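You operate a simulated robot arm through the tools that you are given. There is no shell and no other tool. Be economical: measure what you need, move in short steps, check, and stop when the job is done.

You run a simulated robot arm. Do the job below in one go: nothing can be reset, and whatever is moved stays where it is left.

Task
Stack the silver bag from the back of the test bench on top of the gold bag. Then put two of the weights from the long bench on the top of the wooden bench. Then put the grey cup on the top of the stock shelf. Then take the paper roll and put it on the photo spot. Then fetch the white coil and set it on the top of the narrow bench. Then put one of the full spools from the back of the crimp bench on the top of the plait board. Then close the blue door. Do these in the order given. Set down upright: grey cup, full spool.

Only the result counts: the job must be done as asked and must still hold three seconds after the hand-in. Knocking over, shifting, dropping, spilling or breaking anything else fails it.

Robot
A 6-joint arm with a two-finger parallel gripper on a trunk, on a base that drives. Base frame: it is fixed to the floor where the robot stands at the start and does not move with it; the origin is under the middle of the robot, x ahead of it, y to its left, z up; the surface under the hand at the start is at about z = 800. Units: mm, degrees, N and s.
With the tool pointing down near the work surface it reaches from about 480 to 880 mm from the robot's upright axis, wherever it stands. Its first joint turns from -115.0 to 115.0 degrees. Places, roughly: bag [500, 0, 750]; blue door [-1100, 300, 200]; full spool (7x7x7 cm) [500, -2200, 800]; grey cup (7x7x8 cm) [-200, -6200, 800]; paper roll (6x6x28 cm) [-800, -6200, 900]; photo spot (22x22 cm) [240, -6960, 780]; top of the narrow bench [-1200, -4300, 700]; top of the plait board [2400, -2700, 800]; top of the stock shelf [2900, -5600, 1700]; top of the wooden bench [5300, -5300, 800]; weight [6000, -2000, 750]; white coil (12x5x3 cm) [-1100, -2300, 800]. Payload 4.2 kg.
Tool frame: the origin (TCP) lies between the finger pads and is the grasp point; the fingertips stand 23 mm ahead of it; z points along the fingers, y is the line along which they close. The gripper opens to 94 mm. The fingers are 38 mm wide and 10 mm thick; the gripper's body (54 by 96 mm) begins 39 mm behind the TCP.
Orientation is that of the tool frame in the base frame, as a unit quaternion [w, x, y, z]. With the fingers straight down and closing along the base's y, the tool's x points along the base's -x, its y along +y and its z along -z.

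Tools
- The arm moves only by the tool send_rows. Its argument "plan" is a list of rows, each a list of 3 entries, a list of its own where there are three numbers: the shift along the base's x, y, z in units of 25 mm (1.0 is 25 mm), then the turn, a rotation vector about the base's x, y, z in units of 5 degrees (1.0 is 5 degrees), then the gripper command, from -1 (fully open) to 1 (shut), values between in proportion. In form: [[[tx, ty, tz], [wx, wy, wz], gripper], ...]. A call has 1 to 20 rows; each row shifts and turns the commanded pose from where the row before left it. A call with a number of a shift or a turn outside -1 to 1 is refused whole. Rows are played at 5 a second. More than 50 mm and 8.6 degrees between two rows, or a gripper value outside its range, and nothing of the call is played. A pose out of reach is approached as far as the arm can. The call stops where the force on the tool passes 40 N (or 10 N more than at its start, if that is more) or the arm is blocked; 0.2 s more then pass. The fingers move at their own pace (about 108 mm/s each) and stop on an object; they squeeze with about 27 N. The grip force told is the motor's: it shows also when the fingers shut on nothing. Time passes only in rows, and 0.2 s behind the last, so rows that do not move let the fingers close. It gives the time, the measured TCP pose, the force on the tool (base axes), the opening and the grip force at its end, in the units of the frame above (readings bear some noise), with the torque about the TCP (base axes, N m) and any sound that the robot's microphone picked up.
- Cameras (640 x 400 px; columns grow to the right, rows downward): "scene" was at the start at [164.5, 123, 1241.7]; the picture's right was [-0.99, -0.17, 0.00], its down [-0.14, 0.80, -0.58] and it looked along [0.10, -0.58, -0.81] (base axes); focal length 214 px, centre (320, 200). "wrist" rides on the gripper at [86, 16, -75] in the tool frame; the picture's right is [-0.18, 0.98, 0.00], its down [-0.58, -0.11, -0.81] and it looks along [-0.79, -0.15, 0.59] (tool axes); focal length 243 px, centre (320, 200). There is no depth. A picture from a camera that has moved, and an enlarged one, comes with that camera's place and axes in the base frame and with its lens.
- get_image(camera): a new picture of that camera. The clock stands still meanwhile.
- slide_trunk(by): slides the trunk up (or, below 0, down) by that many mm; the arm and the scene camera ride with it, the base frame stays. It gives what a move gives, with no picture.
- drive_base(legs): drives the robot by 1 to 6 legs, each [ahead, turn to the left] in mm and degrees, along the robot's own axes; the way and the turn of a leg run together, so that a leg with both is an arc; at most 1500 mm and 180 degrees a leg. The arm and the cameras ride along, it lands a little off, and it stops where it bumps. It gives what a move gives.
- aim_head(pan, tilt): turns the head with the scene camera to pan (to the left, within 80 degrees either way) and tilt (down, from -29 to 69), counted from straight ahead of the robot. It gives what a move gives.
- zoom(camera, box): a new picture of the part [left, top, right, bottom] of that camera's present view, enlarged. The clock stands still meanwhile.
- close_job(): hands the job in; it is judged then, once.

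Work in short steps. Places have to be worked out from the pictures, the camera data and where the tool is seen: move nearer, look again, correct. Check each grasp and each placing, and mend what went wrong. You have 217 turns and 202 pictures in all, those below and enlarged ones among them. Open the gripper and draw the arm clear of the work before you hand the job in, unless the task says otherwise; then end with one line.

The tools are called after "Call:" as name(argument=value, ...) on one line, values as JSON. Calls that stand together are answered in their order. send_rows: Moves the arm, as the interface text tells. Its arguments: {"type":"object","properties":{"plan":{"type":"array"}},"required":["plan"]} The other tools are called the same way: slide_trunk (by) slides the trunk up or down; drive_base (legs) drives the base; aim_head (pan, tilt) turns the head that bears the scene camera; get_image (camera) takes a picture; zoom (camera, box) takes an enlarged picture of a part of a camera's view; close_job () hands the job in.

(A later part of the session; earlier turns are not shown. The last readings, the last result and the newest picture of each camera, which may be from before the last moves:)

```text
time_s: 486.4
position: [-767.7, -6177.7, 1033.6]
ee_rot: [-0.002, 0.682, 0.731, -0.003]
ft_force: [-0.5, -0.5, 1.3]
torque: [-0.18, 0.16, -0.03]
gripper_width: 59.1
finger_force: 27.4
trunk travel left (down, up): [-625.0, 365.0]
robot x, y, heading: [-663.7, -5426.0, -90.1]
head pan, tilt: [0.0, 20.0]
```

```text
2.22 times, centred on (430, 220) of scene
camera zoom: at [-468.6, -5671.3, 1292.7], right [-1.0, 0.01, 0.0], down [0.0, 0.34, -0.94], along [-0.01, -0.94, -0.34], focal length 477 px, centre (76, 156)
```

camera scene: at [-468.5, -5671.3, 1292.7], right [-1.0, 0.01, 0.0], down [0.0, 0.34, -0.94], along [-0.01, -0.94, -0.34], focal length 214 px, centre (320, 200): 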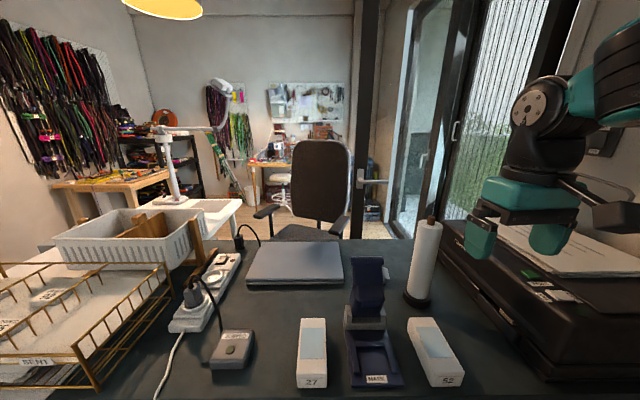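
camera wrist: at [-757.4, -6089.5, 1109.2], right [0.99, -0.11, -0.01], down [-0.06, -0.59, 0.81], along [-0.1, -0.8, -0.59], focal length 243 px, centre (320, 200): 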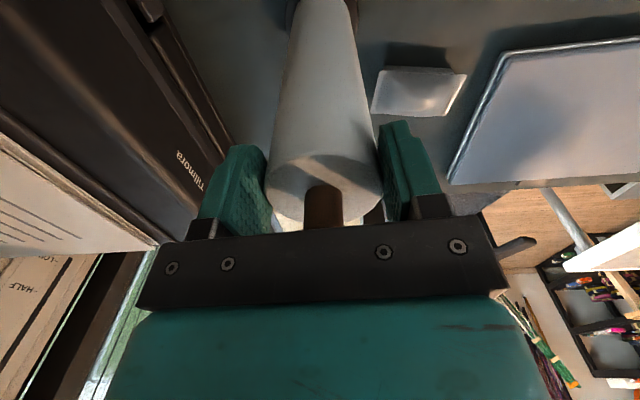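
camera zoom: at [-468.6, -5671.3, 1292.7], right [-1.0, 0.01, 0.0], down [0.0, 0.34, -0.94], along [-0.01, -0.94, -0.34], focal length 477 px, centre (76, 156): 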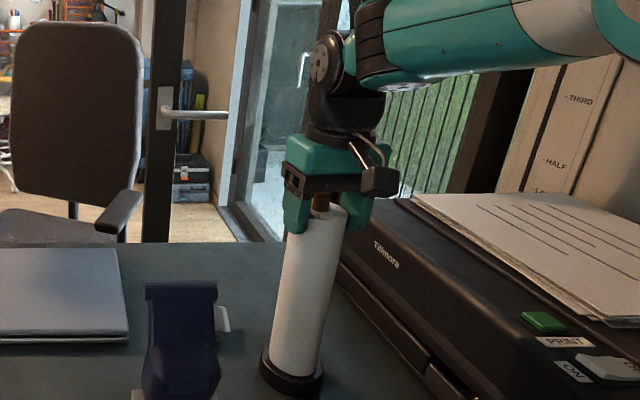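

Gripped at 59 mm. Lift by trunk 40 mm and look at what happens with the base.

Call:
slide_trunk(by=40)

Call:
get_image(camera="scene")

```text
time_s: 487.2
position: [-767.9, -6176.5, 1075.3]
ee_rot: [-0.003, 0.682, 0.731, -0.002]
ft_force: [0.5, -0.1, -2.3]
torque: [0.02, 0.01, -0.01]
gripper_width: 59.5
finger_force: 26.8
trunk travel left (down, up): [-665.0, 325.0]
robot x, y, heading: [-658.2, -5424.4, -90.3]
head pan, tilt: [0.0, 20.0]
```

```text
82 pictures are left
camera scene: at [-468.5, -5671.4, 1332.8], right [-1.0, 0.01, 0.0], down [0.0, 0.34, -0.94], along [-0.01, -0.94, -0.34], focal length 214 px, centre (320, 200)
```

scene: 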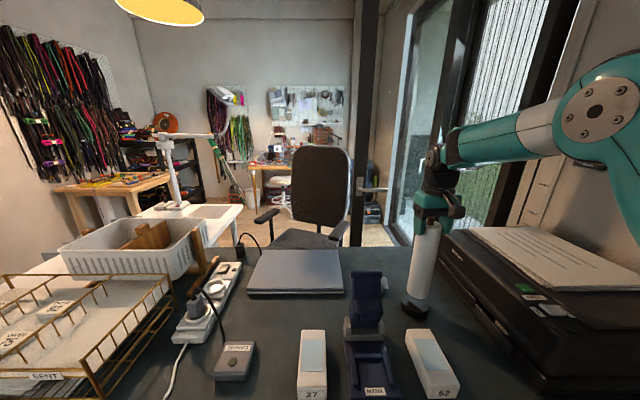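

Call:
zoom(camera="scene", box=[370, 210, 470, 340])

```text
3.08 times, centred on (420, 275) of scene
camera zoom: at [-468.5, -5671.4, 1332.8], right [-1.0, 0.01, 0.0], down [0.0, 0.34, -0.94], along [-0.01, -0.94, -0.34], focal length 660 px, centre (12, -31)
```

zoom: 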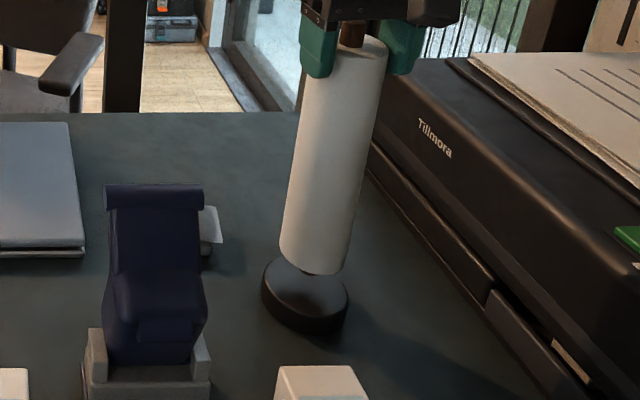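

The roll came off its base cleanly. Raise the trunk 150 mm more, retract the hand.

Call:
slide_trunk(by=150)

Call:
send_rows(plan=[[[0.05, 0.95, 0], [0, 0, 0], 1], [[0.05, 0.95, 0], [0, 0, 0], 1], [[0.05, 0.95, 0], [0, 0, 0], 1], [[0.05, 0.95, 0], [0, 0, 0], 1], [[0.05, 0.95, 0], [0, 0, 0], 1], [[0.05, 0.95, 0.3], [0, 0, 0], 1], [[0.05, 0.95, 0.3], [0, 0, 0], 1], [[0.05, 0.95, 0.3], [0, 0, 0], 1], [[0.05, 0.95, 0.3], [0, 0, 0], 1], [[0, 0, 0], [0, 0, 0], 1]])

Call:
get_image(camera="scene")

```text
time_s: 489.0
position: [-767.7, -6177.6, 1225.1]
ee_rot: [-0.002, 0.682, 0.731, -0.002]
ft_force: [0.4, -0.3, -3.6]
torque: [0.01, 0.05, 0.04]
gripper_width: 59.5
finger_force: 27.3
trunk travel left (down, up): [-815.0, 175.0]
robot x, y, heading: [-665.0, -5426.7, -90.4]
head pan, tilt: [0.0, 20.0]
```

```text
time_s: 491.2
position: [-756.3, -5963.4, 1255.3]
ee_rot: [-0.002, 0.682, 0.732, -0.003]
ft_force: [0.2, -0.2, -2.6]
torque: [0.01, -0.03, 0.03]
gripper_width: 59.5
finger_force: 27.2
trunk travel left (down, up): [-815.0, 175.0]
robot x, y, heading: [-664.7, -5425.3, -90.2]
head pan, tilt: [0.0, 20.0]
```

```text
80 pictures are left
camera scene: at [-468.5, -5671.4, 1482.7], right [-1.0, 0.01, 0.0], down [0.0, 0.34, -0.94], along [-0.01, -0.94, -0.34], focal length 214 px, centre (320, 200)
```

scene: 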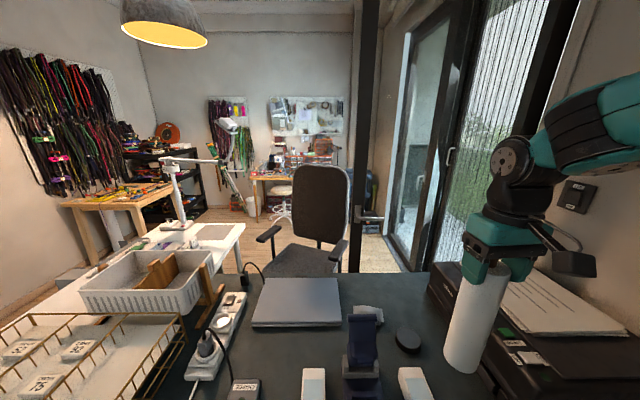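

The mat at about (207,-6968) should be the photo spot; there is a boom above it. I enlarge.

Call:
zoom(camera="scene", box=[130, 110, 300, 260])

```text
2.67 times, centred on (215, 185) of scene
camera zoom: at [-468.5, -5671.4, 1482.7], right [-1.0, 0.01, 0.0], down [0.0, 0.34, -0.94], along [-0.01, -0.94, -0.34], focal length 572 px, centre (600, 240)
```

zoom: 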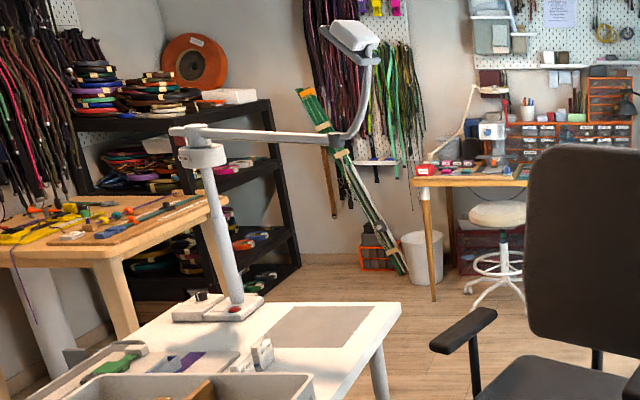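

Mat: x 112–305, y -6838…-7043; boom of the lamp is near y≈-7058, z≈1220. I'll approach from the desk's east side. Drive there.

Call:
drive_base(legs=[[-270, 0], [0, 90.3], [1200, 0], [750, 0], [0, -90]])

Call:
aim_head(pan=-20, tilt=20)

Call:
get_image(camera="scene")

```text
time_s: 510.0
position: [1181.3, -5711.4, 1254.2]
ee_rot: [-0.002, 0.677, 0.736, -0.002]
ft_force: [0.3, -0.5, -2.3]
torque: [0.01, 0.02, 0.0]
gripper_width: 59.2
finger_force: 26.3
trunk travel left (down, up): [-815.0, 175.0]
robot x, y, heading: [1270.4, -5172.9, -89.7]
head pan, tilt: [0.0, 20.0]
```

```text
time_s: 510.8
position: [1182.9, -5710.3, 1255.4]
ee_rot: [-0.003, 0.677, 0.736, -0.002]
ft_force: [0.5, -0.5, -2.8]
torque: [0.0, 0.01, 0.01]
gripper_width: 59.3
finger_force: 27.0
trunk travel left (down, up): [-815.0, 175.0]
robot x, y, heading: [1271.2, -5175.5, -89.7]
head pan, tilt: [-20.0, 20.0]
```

```text
78 pictures are left
camera scene: at [1435.6, -5409.7, 1482.7], right [-0.94, 0.34, 0.0], down [0.12, 0.32, -0.94], along [-0.32, -0.89, -0.34], focal length 214 px, centre (320, 200)
```

scene: 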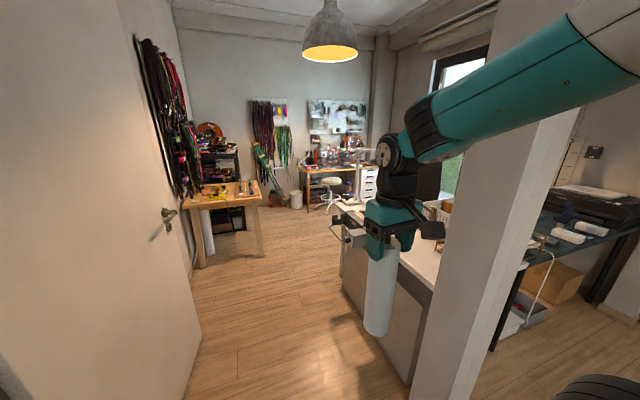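

Path is clear. Drive in to y≈-6650 and turn to face the desk.

Call:
drive_base(legs=[[800, 0], [680, 0], [0, -90]])

Call:
aim_head(pan=0, tilt=25)

Call:
get_image(camera="scene")

```text
time_s: 522.3
position: [757.2, -6589.7, 1254.6]
ee_rot: [-0.004, 0.998, 0.055, 0.0]
ft_force: [-0.1, 0.5, -3.2]
torque: [-0.02, -0.06, 0.0]
gripper_width: 59.3
finger_force: 27.2
trunk travel left (down, up): [-815.0, 175.0]
robot x, y, heading: [1298.1, -6665.8, -178.3]
head pan, tilt: [-20.0, 20.0]
```

```text
time_s: 523.1
position: [756.7, -6589.3, 1254.6]
ee_rot: [-0.004, 0.998, 0.055, 0.0]
ft_force: [-0.2, 0.2, -2.6]
torque: [-0.01, -0.03, -0.02]
gripper_width: 59.6
finger_force: 27.2
trunk travel left (down, up): [-815.0, 175.0]
robot x, y, heading: [1298.2, -6664.4, -178.2]
head pan, tilt: [0.0, 25.0]
```

```text
77 pictures are left
camera scene: at [1060.4, -6866.7, 1474.7], right [-0.03, 1.0, 0.0], down [0.42, 0.01, -0.91], along [-0.91, -0.03, -0.42], focal length 214 px, centre (320, 200)
```

scene: 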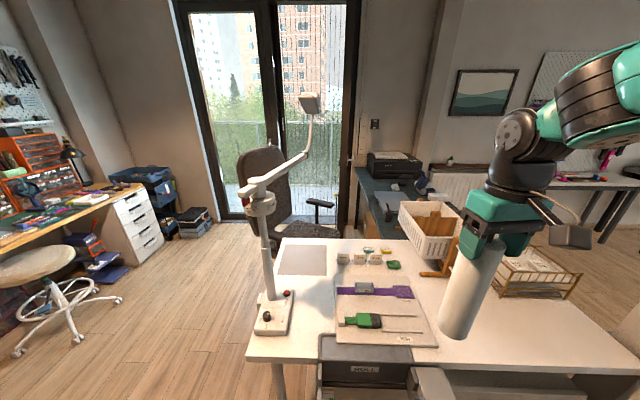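

Combining views: desk z≈780, mat ≈ x 138–343, y -6866…-7095; the boom runs from (545,-7045,1225) to (100,-6970,1254). I'll stand the roll on the mat's north part at (295,-6910), ~90 mm clear of the boom. Drive 255 mm ahead.

Call:
drive_base(legs=[[250, 0]])

Call:
get_image(camera="scene")

```text
time_s: 525.0
position: [499.4, -6602.3, 1255.1]
ee_rot: [-0.003, 0.998, 0.059, 0.0]
ft_force: [0.1, -0.7, -4.1]
torque: [0.06, -0.03, 0.03]
gripper_width: 59.0
finger_force: 26.7
trunk travel left (down, up): [-815.0, 175.0]
robot x, y, heading: [1042.5, -6673.6, -177.9]
head pan, tilt: [0.0, 25.0]
```

```text
76 pictures are left
camera scene: at [805.8, -6877.4, 1474.7], right [-0.04, 1.0, 0.0], down [0.42, 0.02, -0.91], along [-0.91, -0.04, -0.42], focal length 214 px, centre (320, 200)
```

scene: 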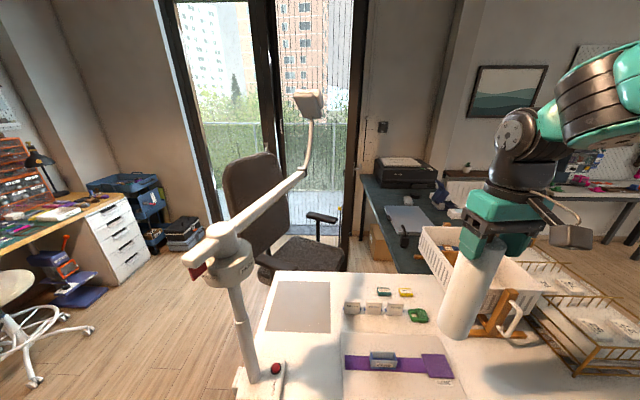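

Mat refined: x 135–347, y -6864…-7081. Move the hand to (290,-6910) at this height.

Call:
send_rows(plan=[[[-0.643, -0.948, 0], [0, 0, 0], 1], [[-0.643, -0.948, 0], [0, 0, 0], 1], [[-0.643, -0.948, 0], [0, 0, 0], 1], [[-0.643, -0.948, 0], [0, 0, 0], 1], [[-0.643, -0.948, 0], [0, 0, 0], 1], [[-0.643, -0.948, 0], [0, 0, 0], 1], [[-0.643, -0.948, 0], [0, 0, 0], 1], [[-0.643, -0.948, 0], [0, 0, 0], 1], [[-0.643, -0.948, 0], [0, 0, 0], 1], [[-0.643, -0.948, 0], [0, 0, 0], 1], [[-0.643, -0.948, 0], [0, 0, 0], 1], [[-0.643, -0.948, 0], [0, 0, 0], 1], [[-0.643, -0.948, 0], [0, 0, 0], 1], [[0, 0, 0], [0, 0, 0], 1]])

Call:
get_image(camera="scene")

Call:
get_image(camera="wrist")

```text
time_s: 528.0
position: [294.9, -6909.3, 1254.7]
ee_rot: [-0.002, 0.998, 0.059, 0.001]
ft_force: [0.0, 1.0, -3.0]
torque: [0.01, -0.03, -0.02]
gripper_width: 59.3
finger_force: 26.6
trunk travel left (down, up): [-815.0, 175.0]
robot x, y, heading: [1044.4, -6674.2, -177.9]
head pan, tilt: [0.0, 25.0]
```

```text
75 pictures are left
camera scene: at [805.7, -6877.6, 1474.6], right [-0.04, 1.0, 0.0], down [0.42, 0.02, -0.91], along [-0.91, -0.04, -0.42], focal length 214 px, centre (320, 200)
```

scene: 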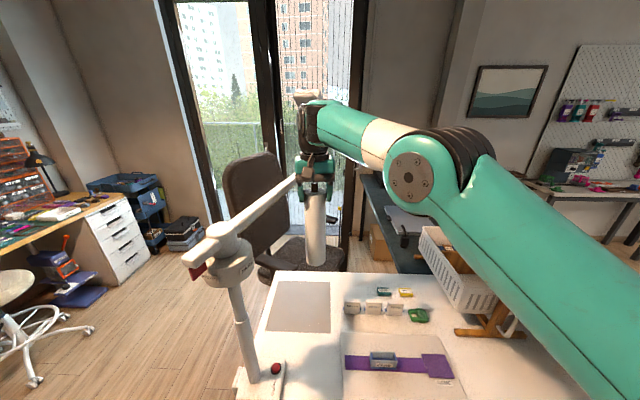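

```text
74 pictures are left
camera wrist: at [381.3, -6916.6, 1330.0], right [-0.07, -1.0, 0.0], down [-0.59, 0.04, 0.81], along [-0.8, 0.06, -0.59], focal length 243 px, centre (320, 200)
```

wrist: 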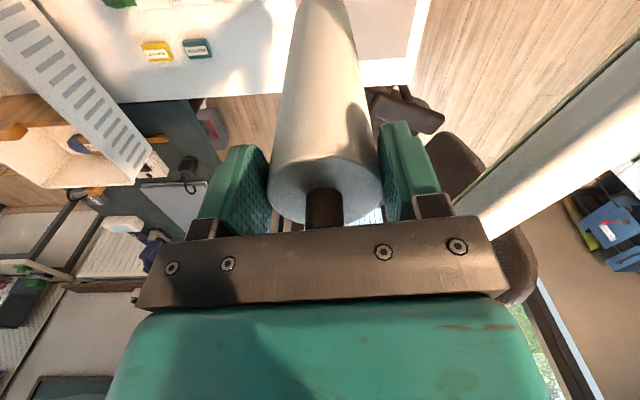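

The boom is to the south with margin. Lower by trunk 110 mm and check.

Call:
slide_trunk(by=-110)

Call:
get_image(camera="scene")

Call:
get_image(camera="wrist")

```text
time_s: 529.4
position: [293.3, -6909.9, 1144.8]
ee_rot: [-0.001, 0.998, 0.058, 0.001]
ft_force: [-0.3, 0.0, -3.3]
torque: [0.02, -0.05, -0.02]
gripper_width: 59.3
finger_force: 26.4
trunk travel left (down, up): [-705.0, 285.0]
robot x, y, heading: [1044.5, -6674.3, -177.9]
head pan, tilt: [0.0, 25.0]
```

```text
73 pictures are left
camera scene: at [805.7, -6877.6, 1364.6], right [-0.04, 1.0, 0.0], down [0.42, 0.02, -0.91], along [-0.91, -0.04, -0.42], focal length 214 px, centre (320, 200)
```

scene: 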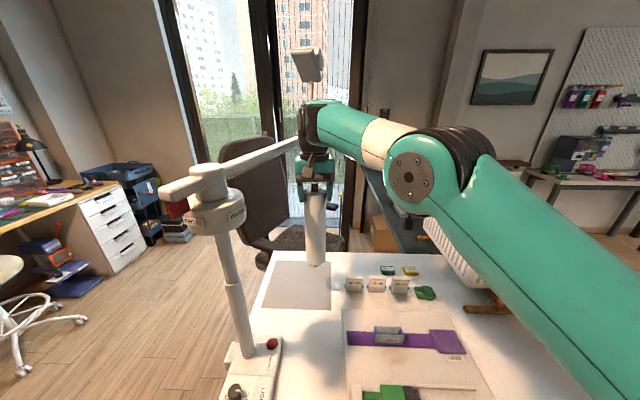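

```text
72 pictures are left
camera wrist: at [381.3, -6916.5, 1220.3], right [-0.07, -1.0, 0.0], down [-0.59, 0.04, 0.81], along [-0.8, 0.06, -0.59], focal length 243 px, centre (320, 200)
```

wrist: 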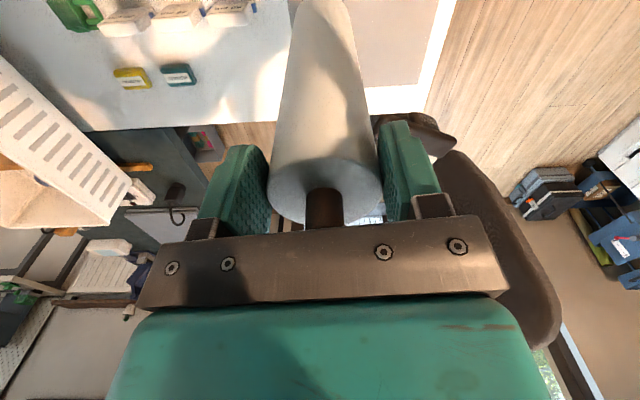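

Call:
slide_trunk(by=-90)

Call:
zoom(camera="scene", box=[230, 80, 420, 300])

```text
time_s: 530.7
position: [293.6, -6909.4, 1055.5]
ee_rot: [-0.001, 0.998, 0.058, -0.001]
ft_force: [0.0, -0.9, -3.7]
torque: [0.05, -0.07, 0.01]
gripper_width: 59.3
finger_force: 27.1
trunk travel left (down, up): [-615.0, 375.0]
robot x, y, heading: [1041.7, -6672.3, -178.0]
head pan, tilt: [0.0, 25.0]
```

```text
1.82 times, centred on (325, 190) of scene
camera zoom: at [805.7, -6877.6, 1274.6], right [-0.04, 1.0, 0.0], down [0.42, 0.02, -0.91], along [-0.91, -0.04, -0.42], focal length 390 px, centre (311, 218)
```

zoom: 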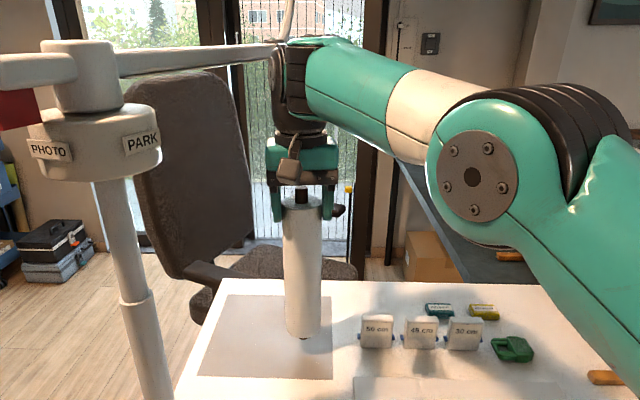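

Call:
send_rows(plan=[[[0, 0, -0.2], [0, 0, 0], 1], [[0, 0, -0.2], [0, 0, 0], 1], [[0, 0, -0.1], [0, 0, 0], 1], [[0, 0, 0], [0, 0, 0], 1]])

Call:
zoom(camera="scene", box=[260, 180, 360, 290])

```text
time_s: 531.7
position: [294.2, -6911.9, 1042.2]
ee_rot: [-0.001, 0.998, 0.059, 0.0]
ft_force: [-1.1, -0.7, -3.0]
torque: [0.03, -0.03, 0.01]
gripper_width: 58.7
finger_force: 26.9
trunk travel left (down, up): [-615.0, 375.0]
robot x, y, heading: [1039.3, -6675.3, -177.7]
head pan, tilt: [0.0, 25.0]
```

```text
3.64 times, centred on (310, 235) of scene
camera zoom: at [805.7, -6877.5, 1274.6], right [-0.04, 1.0, 0.0], down [0.42, 0.02, -0.91], along [-0.91, -0.04, -0.42], focal length 780 px, centre (356, 73)
```

zoom: 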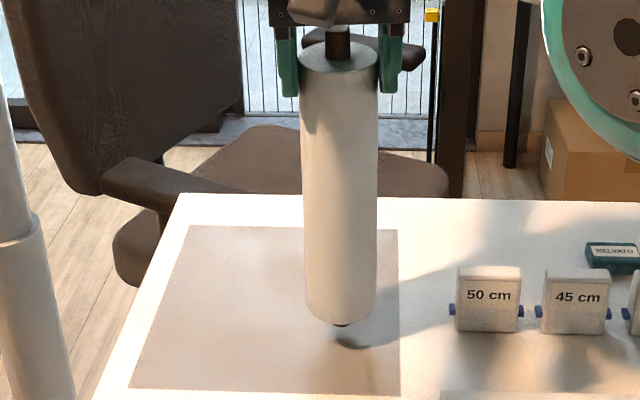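

The roll ends in a narrow core stub, hanging vertically. I lower in small steps to just touch.

Call:
send_rows(plan=[[[0, 0, -0.15], [0, 0, 0], 1], [[0, 0, -0.15], [0, 0, 0], 1], [[0, 0, 0], [0, 0, 0], 1]])

Call:
zoom(camera="scene", box=[285, 240, 335, 290])

```text
time_s: 532.5
position: [293.1, -6910.6, 1035.0]
ee_rot: [-0.002, 0.998, 0.059, 0.0]
ft_force: [-0.2, -0.3, -4.0]
torque: [-0.03, -0.04, 0.01]
gripper_width: 59.3
finger_force: 26.6
trunk travel left (down, up): [-615.0, 375.0]
robot x, y, heading: [1043.1, -6675.7, -178.1]
head pan, tilt: [0.0, 25.0]
```

```text
8.00 times, centred on (310, 265) of scene
camera zoom: at [805.7, -6877.5, 1274.6], right [-0.04, 1.0, 0.0], down [0.42, 0.02, -0.91], along [-0.91, -0.04, -0.42], focal length 1716 px, centre (400, -320)
```

zoom: 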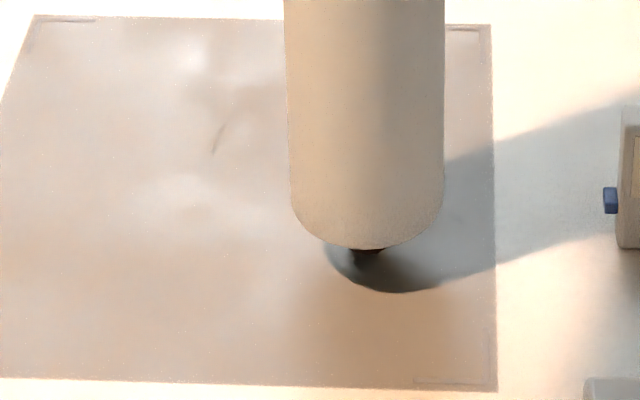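

Call:
send_rows(plan=[[[0, 0, -0.08], [0, 0, 0], 1], [[0, 0, -0.08], [0, 0, 0], 1], [[0, 0, -0.08], [0, 0, 0], 1], [[0, 0, 0], [0, 0, 0], 1]])

Call:
send_rows(plan=[[[0, 0, -0.06], [0, 0, 0], 1], [[0, 0, -0.06], [0, 0, 0], 1], [[0, 0, 0], [0, 0, 0], 1]])

```text
time_s: 533.5
position: [293.9, -6910.3, 1031.9]
ee_rot: [-0.001, 0.998, 0.058, -0.001]
ft_force: [1.6, 2.4, 18.3]
torque: [0.56, -0.36, -0.03]
gripper_width: 59.0
finger_force: 26.5
trunk travel left (down, up): [-615.0, 375.0]
robot x, y, heading: [1044.2, -6674.0, -177.8]
head pan, tilt: [0.0, 25.0]
```

```text
time_s: 534.3
position: [294.1, -6910.9, 1029.3]
ee_rot: [-0.001, 0.998, 0.059, -0.001]
ft_force: [-0.8, 1.0, 27.5]
torque: [0.31, 0.5, 0.04]
gripper_width: 59.3
finger_force: 27.0
trunk travel left (down, up): [-615.0, 375.0]
robot x, y, heading: [1042.2, -6672.7, -177.9]
head pan, tilt: [0.0, 25.0]
```

Contact; relieve the press by ~3 mm and check force.

Call:
send_rows(plan=[[[0, 0, 0.12], [0, 0, 0], 1], [[0, 0, 0], [0, 0, 0], 1]])

Call:
zoom(camera="scene", box=[260, 160, 360, 290])

```text
time_s: 534.9
position: [293.3, -6910.9, 1029.1]
ee_rot: [-0.003, 0.998, 0.058, 0.002]
ft_force: [-3.2, -2.4, 4.3]
torque: [-0.61, 0.55, 0.01]
gripper_width: 59.0
finger_force: 27.0
trunk travel left (down, up): [-615.0, 375.0]
robot x, y, heading: [1042.4, -6671.7, -177.5]
head pan, tilt: [0.0, 25.0]
```

```text
3.08 times, centred on (310, 225) of scene
camera zoom: at [806.0, -6877.6, 1274.4], right [-0.04, 1.0, 0.0], down [0.42, 0.02, -0.91], along [-0.91, -0.04, -0.42], focal length 660 px, centre (351, 123)
```

zoom: 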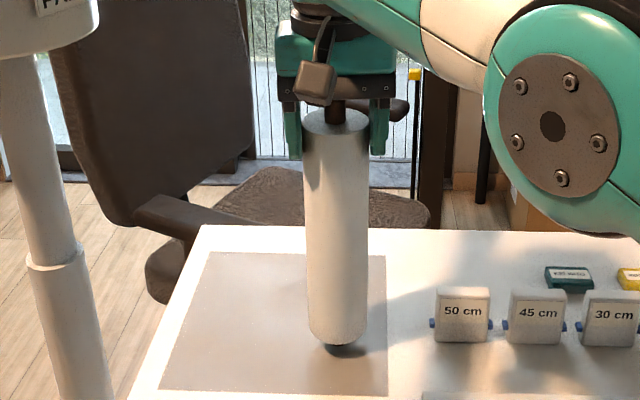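

Lift a few mm to free lateral stress, then touch down very gently.

Call:
send_rows(plan=[[[0, 0, 0.3], [0, 0, 0], 1], [[0, 0, 0], [0, 0, 0], 1], [[0, 0, 0], [0, 0, 0], 1], [[0, 0, -0.1], [0, 0, 0], 1], [[0, 0, -0.08], [0, 0, 0], 1], [[0, 0, 0], [0, 0, 0], 1]])

```text
time_s: 536.3
position: [293.4, -6911.0, 1032.7]
ee_rot: [-0.002, 0.998, 0.059, 0.001]
ft_force: [-0.2, -0.7, -2.7]
torque: [0.02, -0.02, 0.03]
gripper_width: 59.3
finger_force: 26.3
trunk travel left (down, up): [-615.0, 375.0]
robot x, y, heading: [1044.5, -6673.7, -177.8]
head pan, tilt: [0.0, 25.0]
```

Call:
send_rows(plan=[[[0, 0, -0.06], [0, 0, 0], 1], [[0, 0, 0], [0, 0, 0], 1]])

```text
time_s: 536.9
position: [294.8, -6911.3, 1031.3]
ee_rot: [-0.001, 0.998, 0.058, 0.0]
ft_force: [-1.2, 0.5, -3.2]
torque: [0.01, -0.04, 0.02]
gripper_width: 59.3
finger_force: 27.0
trunk travel left (down, up): [-615.0, 375.0]
robot x, y, heading: [1045.6, -6672.6, -177.5]
head pan, tilt: [0.0, 25.0]
```

Call:
send_rows(plan=[[[0, 0, -0.05], [0, 0, 0], 1], [[0, 0, 0], [0, 0, 0], 1]])

```text
time_s: 537.5
position: [294.5, -6910.6, 1029.3]
ee_rot: [-0.001, 0.998, 0.058, 0.0]
ft_force: [-0.9, 0.4, -1.9]
torque: [0.04, 0.0, -0.01]
gripper_width: 59.2
finger_force: 26.8
trunk travel left (down, up): [-615.0, 375.0]
robot x, y, heading: [1041.0, -6673.4, -177.5]
head pan, tilt: [0.0, 25.0]
```

Call:
send_rows(plan=[[[0, 0, -0.04], [0, 0, 0], 1], [[0, 0, 0], [0, 0, 0], 1]])

```text
time_s: 538.1
position: [294.3, -6909.7, 1029.3]
ee_rot: [-0.002, 0.998, 0.058, 0.0]
ft_force: [0.7, -0.5, -3.1]
torque: [0.03, -0.04, 0.01]
gripper_width: 59.3
finger_force: 27.2
trunk travel left (down, up): [-615.0, 375.0]
robot x, y, heading: [1040.9, -6675.4, -177.6]
head pan, tilt: [0.0, 25.0]
```

Call:
send_rows(plan=[[[0, 0, -0.06], [0, 0, 0], 1], [[0, 0, 0], [0, 0, 0], 1]])

```text
time_s: 538.7
position: [294.0, -6911.5, 1028.0]
ee_rot: [-0.002, 0.998, 0.059, 0.0]
ft_force: [0.1, 0.1, 1.4]
torque: [0.12, -0.14, 0.02]
gripper_width: 59.3
finger_force: 27.3
trunk travel left (down, up): [-615.0, 375.0]
robot x, y, heading: [1042.4, -6670.9, -177.6]
head pan, tilt: [0.0, 25.0]
```

Light contact (≈4 N). Open the fingers slowly.

Call:
send_rows(plan=[[[0, 0, 0], [0, 0, 0], -0.28], [[0, 0, 0], [0, 0, 0], -0.3], [[0, 0, 0], [0, 0, 0], -0.34], [[0, 0, 0], [0, 0, 0], -0.42], [[0, 0, 0], [0, 0, 0], -0.6], [[0, 0, 0], [0, 0, 0], -1], [[0, 0, 0], [0, 0, 0], -1]])

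Call:
get_image(camera="wrist")

Call:
zoom(camera="scene", box=[260, 160, 360, 290])

```text
time_s: 540.3
position: [294.3, -6911.0, 1028.9]
ee_rot: [-0.002, 0.998, 0.057, 0.0]
ft_force: [0.3, -0.6, -0.3]
torque: [0.02, 0.0, 0.0]
gripper_width: 94.1
finger_force: 0.0
trunk travel left (down, up): [-615.0, 375.0]
robot x, y, heading: [1043.5, -6671.5, -177.8]
head pan, tilt: [0.0, 25.0]
```

```text
67 pictures are left
camera wrist: at [381.5, -6916.5, 1102.2], right [-0.07, -1.0, 0.0], down [-0.59, 0.04, 0.81], along [-0.8, 0.06, -0.59], focal length 243 px, centre (320, 200)
```

wrist: 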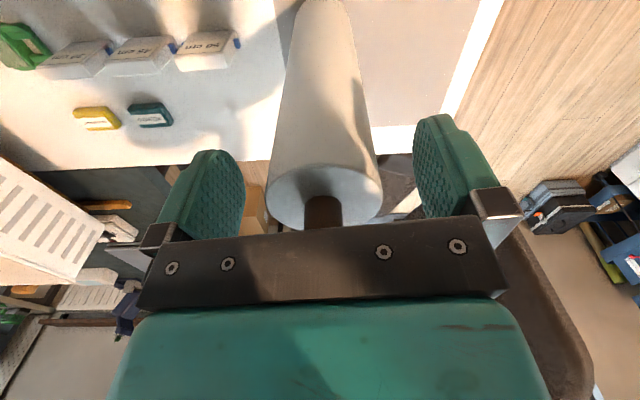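

```text
3.08 times, centred on (310, 225) of scene
camera zoom: at [805.8, -6877.5, 1274.6], right [-0.04, 1.0, 0.0], down [0.42, 0.02, -0.91], along [-0.91, -0.04, -0.42], focal length 660 px, centre (351, 123)
```

zoom: 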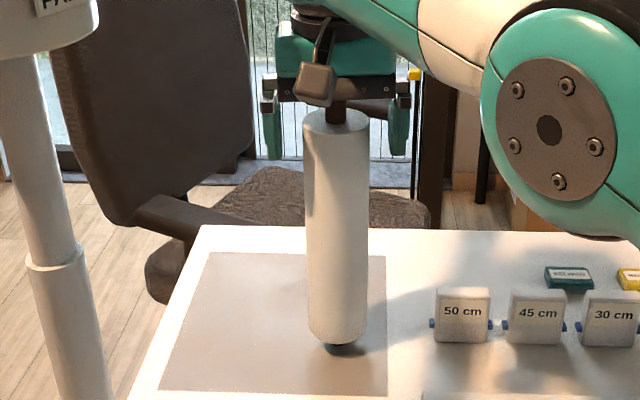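

It stands free. Raise straight up with the trunk.

Call:
slide_trunk(by=200)

Call:
send_rows(plan=[[[0.643, 0.948, 0], [0, 0, 0], -1], [[0.643, 0.948, 0], [0, 0, 0], -1], [[0.643, 0.948, 0], [0, 0, 0], -1], [[0.643, 0.948, 0], [0, 0, 0], -1], [[0.643, 0.948, 0], [0, 0, 0], -1], [[0.643, 0.948, 0], [0, 0, 0], -1], [[0.643, 0.948, 0], [0, 0, 0], -1], [[0.643, 0.948, 0], [0, 0, 0], -1], [[0.643, 0.948, 0], [0, 0, 0], -1], [[0.643, 0.948, 0], [0, 0, 0], -1], [[0.643, 0.948, 0], [0, 0, 0], -1], [[0.643, 0.948, 0], [0, 0, 0], -1], [[0, 0, 0], [0, 0, 0], -1]])

Call:
get_image(camera="scene")

```text
time_s: 542.4
position: [293.3, -6909.5, 1228.5]
ee_rot: [-0.002, 0.998, 0.058, 0.0]
ft_force: [-0.1, -1.0, -0.4]
torque: [-0.02, -0.02, -0.01]
gripper_width: 94.0
finger_force: 0.1
trunk travel left (down, up): [-815.0, 175.0]
robot x, y, heading: [1041.7, -6671.6, -177.7]
head pan, tilt: [0.0, 25.0]
```

```text
time_s: 545.2
position: [343.4, -6685.7, 1344.6]
ee_rot: [-0.002, 0.998, 0.058, 0.001]
ft_force: [-0.7, 0.8, 0.2]
torque: [-0.01, 0.03, 0.0]
gripper_width: 94.0
finger_force: 0.0
out of reach, approached as far as the arm can: row 2, 3, 4, 5, 6, 7, 8, 9, 10, 11, 12
trunk travel left (down, up): [-815.0, 175.0]
robot x, y, heading: [1040.7, -6673.3, -178.1]
head pan, tilt: [0.0, 25.0]
```

```text
65 pictures are left
camera scene: at [805.8, -6877.4, 1474.7], right [-0.04, 1.0, 0.0], down [0.42, 0.02, -0.91], along [-0.91, -0.04, -0.42], focal length 214 px, centre (320, 200)
```

scene: 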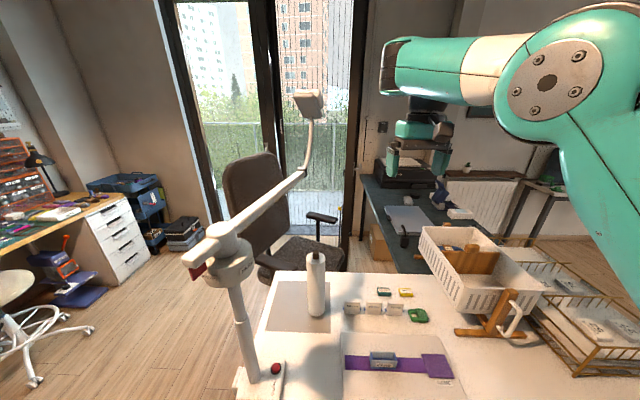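

The roll stands on the mat. Bring the hand in, back off, and drive out toward the coil.

Call:
send_rows(plan=[[[1, 0, -0.5], [0, 0, 0], -1], [[1, 0, -0.5], [0, 0, 0], -1], [[1, 0, -0.5], [0, 0, 0], -1], [[1, 0, -0.5], [0, 0, 0], -1], [[0.8, 0.4, -0.5], [0, 0, 0], -1], [[0, 0.5, -0.5], [0, 0, 0], -1], [[0, 0, 0], [0, 0, 0], -1]])

Call:
drive_base(legs=[[-260, 0], [0, -92], [1300, 0], [1150, 0], [0, 90], [900, 0]])

Call:
slide_trunk(by=-190)

Call:
aim_head(pan=-20, tilt=15)

Call:
get_image(camera="scene")

```text
time_s: 546.8
position: [391.6, -6682.8, 1378.6]
ee_rot: [-0.002, 0.998, 0.058, 0.001]
ft_force: [-0.3, 0.1, -0.1]
torque: [0.0, -0.01, 0.0]
gripper_width: 94.0
finger_force: 0.0
out of reach, approached as far as the arm can: row 1, 2, 3, 4, 5, 6
trunk travel left (down, up): [-815.0, 175.0]
robot x, y, heading: [1045.1, -6673.5, -177.9]
head pan, tilt: [0.0, 25.0]
```

```text
time_s: 572.2
position: [-288.4, -4241.0, 1381.7]
ee_rot: [-0.002, 0.999, 0.046, 0.001]
ft_force: [0.4, 0.0, -0.2]
torque: [0.0, 0.0, 0.03]
gripper_width: 94.1
finger_force: 0.1
trunk travel left (down, up): [-815.0, 175.0]
robot x, y, heading: [356.9, -4247.4, -179.1]
head pan, tilt: [0.0, 25.0]
```

```text
time_s: 574.3
position: [-288.7, -4240.4, 1189.6]
ee_rot: [-0.002, 0.999, 0.046, 0.001]
ft_force: [-0.8, 0.5, 0.5]
torque: [-0.01, 0.0, 0.02]
gripper_width: 94.0
finger_force: 0.1
trunk travel left (down, up): [-625.0, 365.0]
robot x, y, heading: [366.3, -4247.6, -178.9]
head pan, tilt: [0.0, 25.0]
```

```text
time_s: 575.1
position: [-290.1, -4240.5, 1190.5]
ee_rot: [-0.001, 0.999, 0.046, 0.001]
ft_force: [-0.3, 0.5, -0.4]
torque: [0.0, 0.02, -0.03]
gripper_width: 93.9
finger_force: 0.1
trunk travel left (down, up): [-625.0, 365.0]
robot x, y, heading: [361.7, -4248.1, -179.5]
head pan, tilt: [-20.0, 15.0]
```

```text
64 pictures are left
camera scene: at [124.8, -4412.8, 1300.8], right [0.33, 0.94, 0.0], down [0.24, -0.08, -0.97], along [-0.91, 0.32, -0.26], focal length 214 px, centre (320, 200)
```

scene: 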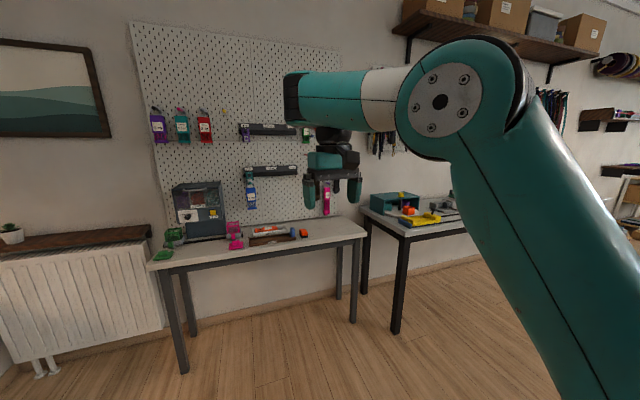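

Pull the hand in, move to x≈-330 and face north to look at the coil's table.

Call:
send_rows(plan=[[[1, 0, -0.6], [0, 0, 0], -1], [[1, 0, -0.6], [0, 0, 0], -1], [[1, 0, -0.6], [0, 0, 0], -1], [[1, 0, -0.6], [0, 0, 0], -1], [[1, 0, -0.6], [0, 0, 0], -1], [[0.5, 0.8, -0.6], [0, 0, 0], -1], [[0, 1, 0], [0, 0, 0], -1], [[0, 1, 0], [0, 0, 0], -1], [[0, 0, 0], [0, 0, 0], -1]])

Call:
drive_base(legs=[[690, 0], [0, -90]])

Call:
aim_head(pan=25, tilt=20)

Call:
get_image(camera="scene")

```text
time_s: 577.1
position: [-203.0, -4184.9, 1229.5]
ee_rot: [-0.003, 0.999, 0.047, 0.002]
ft_force: [0.0, -0.1, 0.0]
torque: [0.01, 0.0, -0.01]
gripper_width: 93.9
finger_force: 0.1
out of reach, approached as far as the arm can: row 1, 2, 3, 4, 5, 6, 8
trunk travel left (down, up): [-625.0, 365.0]
robot x, y, heading: [361.4, -4245.1, -179.0]
head pan, tilt: [-20.0, 15.0]
```

```text
time_s: 584.7
position: [-253.0, -3688.0, 1228.7]
ee_rot: [0.0, 0.738, -0.675, 0.003]
ft_force: [-0.5, -0.1, 0.7]
torque: [-0.03, 0.01, 0.0]
gripper_width: 93.6
finger_force: 0.1
trunk travel left (down, up): [-625.0, 365.0]
robot x, y, heading: [-310.2, -4251.3, 90.8]
head pan, tilt: [-20.0, 15.0]
```

```text
time_s: 585.8
position: [-253.3, -3688.2, 1228.7]
ee_rot: [0.0, 0.738, -0.675, 0.003]
ft_force: [0.1, 0.9, 1.1]
torque: [0.02, -0.04, -0.01]
gripper_width: 93.8
finger_force: 0.0
trunk travel left (down, up): [-625.0, 365.0]
robot x, y, heading: [-314.7, -4253.0, 90.9]
head pan, tilt: [25.0, 20.0]
```

```text
63 pictures are left
camera scene: at [-553.4, -4019.0, 1292.8], right [0.9, 0.43, 0.0], down [0.15, -0.31, -0.94], along [-0.41, 0.85, -0.34], focal length 214 px, centre (320, 200)
```

scene: 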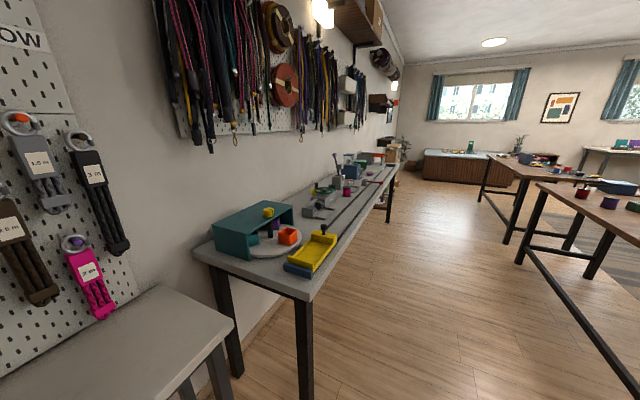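

Aisle is clear. Drive north along the grey table to y≈-2450 and turn to face it.

Call:
drive_base(legs=[[1000, 0], [820, 0], [0, 89]])

Call:
aim_head(pan=0, tilt=25)

Call:
get_image(camera="scene")

```text
time_s: 598.8
position: [-877.6, -2330.0, 1229.0]
ee_rot: [-0.003, 1.0, 0.019, 0.003]
ft_force: [0.3, -0.5, 0.7]
torque: [-0.03, 0.02, 0.01]
gripper_width: 94.1
finger_force: 0.1
trunk travel left (down, up): [-625.0, 365.0]
robot x, y, heading: [-318.5, -2417.7, 177.7]
head pan, tilt: [25.0, 20.0]
```

```text
time_s: 599.6
position: [-877.5, -2330.5, 1229.3]
ee_rot: [-0.003, 1.0, 0.02, 0.002]
ft_force: [1.0, 0.3, -0.1]
torque: [0.04, -0.01, 0.01]
gripper_width: 93.9
finger_force: 0.0
trunk travel left (down, up): [-625.0, 365.0]
robot x, y, heading: [-319.7, -2422.3, 177.7]
head pan, tilt: [0.0, 25.0]
```

```text
62 pictures are left
camera scene: at [-569.3, -2606.9, 1284.7], right [0.04, 1.0, 0.0], down [0.42, -0.02, -0.91], along [-0.91, 0.04, -0.42], focal length 214 px, centre (320, 200)
```

scene: 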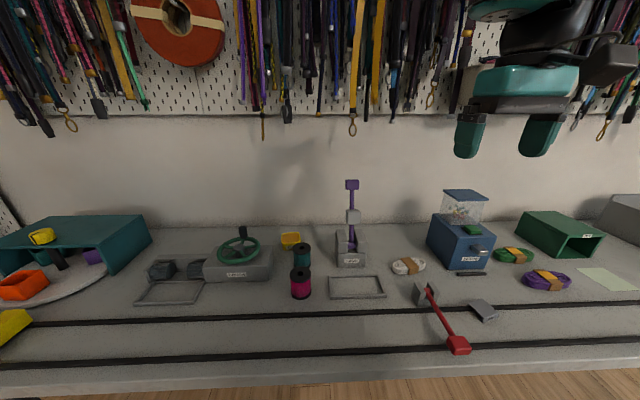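

Call:
zoom(camera="scene", box=[360, 220, 480, 310])

```text
4.44 times, centred on (420, 265) of scene
camera zoom: at [-569.3, -2606.9, 1284.7], right [0.04, 1.0, 0.0], down [0.42, -0.02, -0.91], along [-0.91, 0.04, -0.42], focal length 953 px, centre (-124, -89)
```

zoom: 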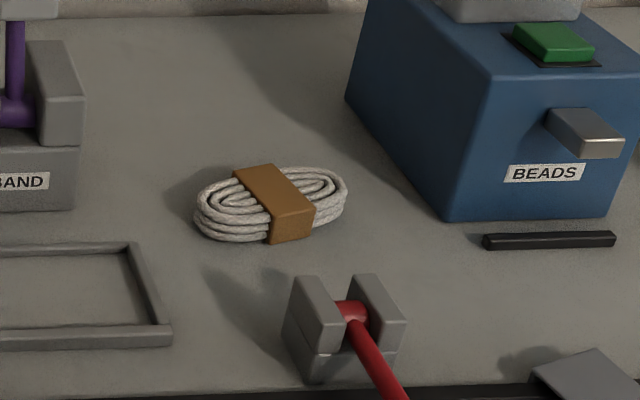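

White coil centre ≈(-1086,-2303), long axis turned 15° from y. Move over it and turn the fingers to close across it.

Call:
send_rows(plan=[[[-0.52, 0.07, -0.75], [0, 0, -0.97], -0.6], [[-0.52, 0.07, -0.75], [0, 0, -0.97], -0.6], [[-0.52, 0.07, -0.75], [0, 0, -0.97], -0.6], [[-0.52, 0.07, -0.75], [0, 0, -0.97], -0.6], [[-0.52, 0.07, -0.75], [0, 0, -0.97], -0.6], [[-0.52, 0.07, -0.75], [0, 0, -0.97], -0.6], [[-0.52, 0.07, -0.75], [0, 0, -0.97], -0.6], [[-0.52, 0.07, -0.75], [0, 0, -0.97], -0.6], [[-0.52, 0.07, -0.75], [0, 0, -0.97], -0.6], [[-0.52, 0.07, -0.75], [0, 0, -0.97], -0.6], [[-0.52, 0.07, -0.75], [0, 0, -0.97], -0.6], [[-0.52, 0.07, -0.75], [0, 0, -0.97], -0.6], [[-0.52, 0.07, -0.75], [0, 0, -0.97], -0.6], [[-0.52, 0.07, -0.75], [0, 0, -0.97], -0.6], [[-0.52, 0.07, -0.75], [0, 0, -0.97], -0.6], [[-0.52, 0.07, -0.75], [0, 0, -0.97], -0.6], [[0, 0, 0], [0, 0, 0], -0.6]])

Call:
get_image(camera="wrist")

Call:
zoom(camera="scene", box=[340, 180, 500, 310])

```text
time_s: 603.2
position: [-1129.9, -2303.2, 1008.0]
ee_rot: [-0.001, 0.791, -0.612, 0.004]
ft_force: [0.2, 0.7, 0.0]
torque: [-0.01, -0.01, 0.01]
gripper_width: 75.3
finger_force: 0.0
out of reach, approached as far as the arm can: row 1, 2, 3, 4, 5, 6, 7, 8, 9, 10
trunk travel left (down, up): [-625.0, 365.0]
robot x, y, heading: [-319.1, -2422.6, 177.6]
head pan, tilt: [0.0, 25.0]
```

```text
60 pictures are left
camera wrist: at [-1124.9, -2391.2, 1082.7], right [-1.0, -0.07, -0.01], down [-0.04, 0.59, 0.8], along [-0.05, 0.8, -0.6], focal length 243 px, centre (320, 200)
```

wrist: 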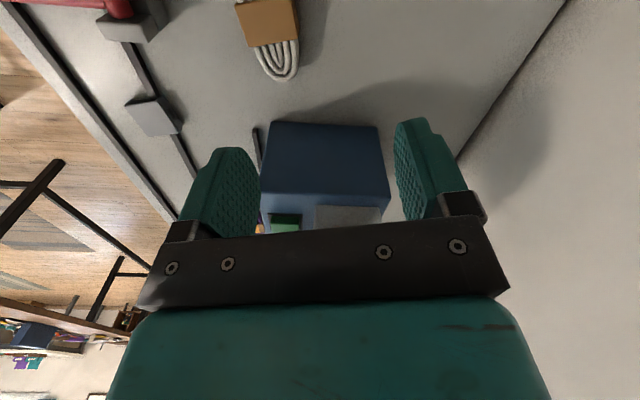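

```text
3.08 times, centred on (420, 245) of scene
camera zoom: at [-569.3, -2606.8, 1284.7], right [0.04, 1.0, 0.0], down [0.42, -0.02, -0.91], along [-0.91, 0.04, -0.42], focal length 660 px, centre (12, 62)
```

zoom: 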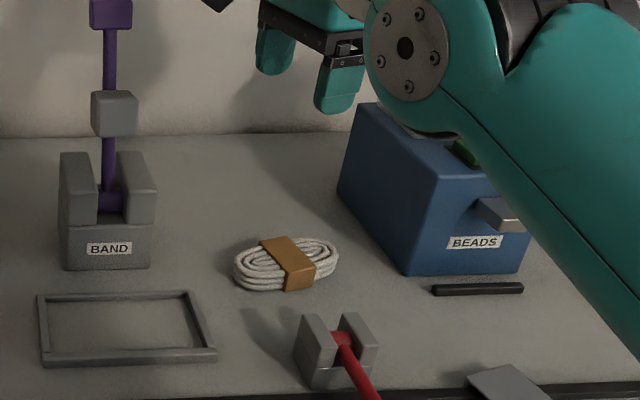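

Coil confirmed at about (-1083,-2306). Move above it and down to z≈850.

Call:
send_rows(plan=[[[0.31, -0.02, -0.9], [0, 0, 0], -0.8], [[0.31, -0.02, -0.9], [0, 0, 0], -0.8], [[0.31, -0.02, -0.9], [0, 0, 0], -0.8], [[0.31, -0.02, -0.9], [0, 0, 0], -0.8], [[0.31, -0.02, -0.9], [0, 0, 0], -0.8], [[0.31, -0.02, -0.9], [0, 0, 0], -0.8], [[0, 0, -0.8], [0, 0, 0], -0.8], [[0, 0, 0], [0, 0, 0], -0.8]])

Call:
get_image(camera="wrist")

Call:
zoom(camera="scene", box=[340, 180, 500, 310])

```text
time_s: 605.0
position: [-1140.3, -2306.0, 862.6]
ee_rot: [-0.002, 0.791, -0.611, 0.004]
ft_force: [-0.6, -0.5, 0.2]
torque: [0.01, 0.0, 0.03]
gripper_width: 84.3
finger_force: 0.0
out of reach, approached as far as the arm can: row 1, 2, 3, 4, 5, 6
trunk travel left (down, up): [-625.0, 365.0]
robot x, y, heading: [-317.6, -2421.5, 177.7]
head pan, tilt: [0.0, 25.0]
```

```text
58 pictures are left
camera wrist: at [-1135.3, -2393.0, 937.1], right [-1.0, -0.07, -0.01], down [-0.05, 0.59, 0.8], along [-0.05, 0.8, -0.59], focal length 243 px, centre (320, 200)
```

wrist: 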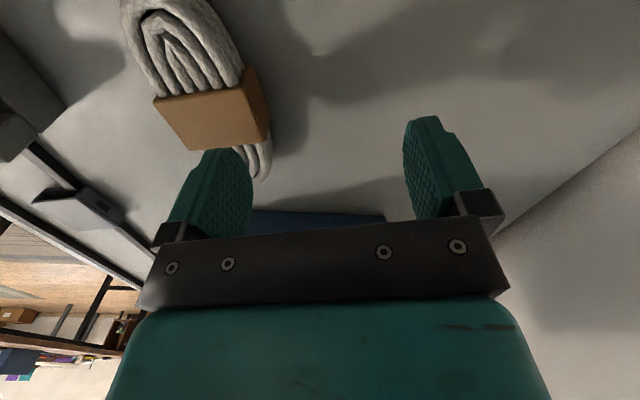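

```text
3.08 times, centred on (420, 245) of scene
camera zoom: at [-569.3, -2606.8, 1284.7], right [0.04, 1.0, 0.0], down [0.42, -0.02, -0.91], along [-0.91, 0.04, -0.42], focal length 660 px, centre (12, 62)
```

zoom: 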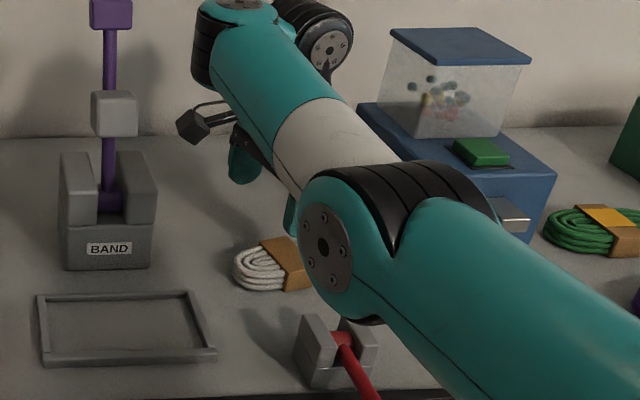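

The arm is in an awkward low-elbow configuration — risky. I raise straight up first.

Call:
send_rows(plan=[[[0, 0, 1], [0, 0, 0], -0.8], [[0, 0, 1], [0, 0, 0], -0.8], [[0, 0, 1], [0, 0, 0], -0.8], [[0, 0, 1], [0, 0, 0], -0.8], [[0, 0, 1], [0, 0, 0], -0.8], [[0, 0, 1], [0, 0, 0], -0.8], [[0, 0, 0], [0, 0, 0], -0.8]])

Call:
aim_head(pan=-40, tilt=20)

Call:
get_image(camera="scene")

```text
time_s: 606.6
position: [-1139.7, -2304.9, 1010.7]
ee_rot: [0.0, 0.791, -0.612, 0.003]
ft_force: [-0.5, -0.9, 0.1]
torque: [-0.01, 0.02, 0.04]
gripper_width: 84.7
finger_force: 0.0
trunk travel left (down, up): [-625.0, 365.0]
robot x, y, heading: [-315.6, -2421.6, 177.9]
head pan, tilt: [0.0, 25.0]
```

```text
time_s: 607.7
position: [-1139.9, -2306.1, 1011.3]
ee_rot: [-0.001, 0.791, -0.612, 0.004]
ft_force: [0.0, 0.7, 0.0]
torque: [0.0, -0.02, -0.02]
gripper_width: 84.7
finger_force: 0.0
trunk travel left (down, up): [-625.0, 365.0]
robot x, y, heading: [-318.8, -2419.7, 177.8]
head pan, tilt: [-40.0, 20.0]
```

```text
56 pictures are left
camera scene: at [-546.2, -2547.9, 1292.7], right [0.67, 0.74, 0.0], down [0.25, -0.23, -0.94], along [-0.7, 0.63, -0.34], focal length 214 px, centre (320, 200)
```

scene: 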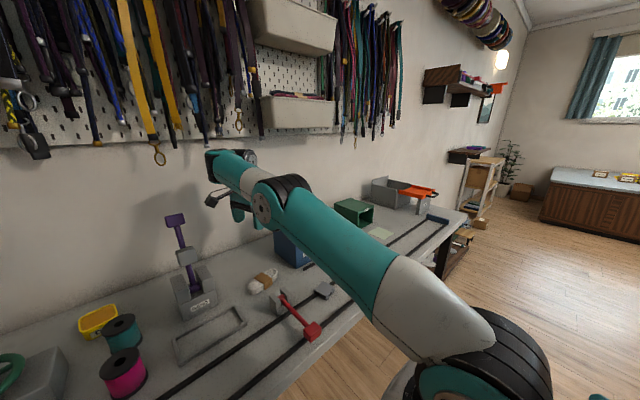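

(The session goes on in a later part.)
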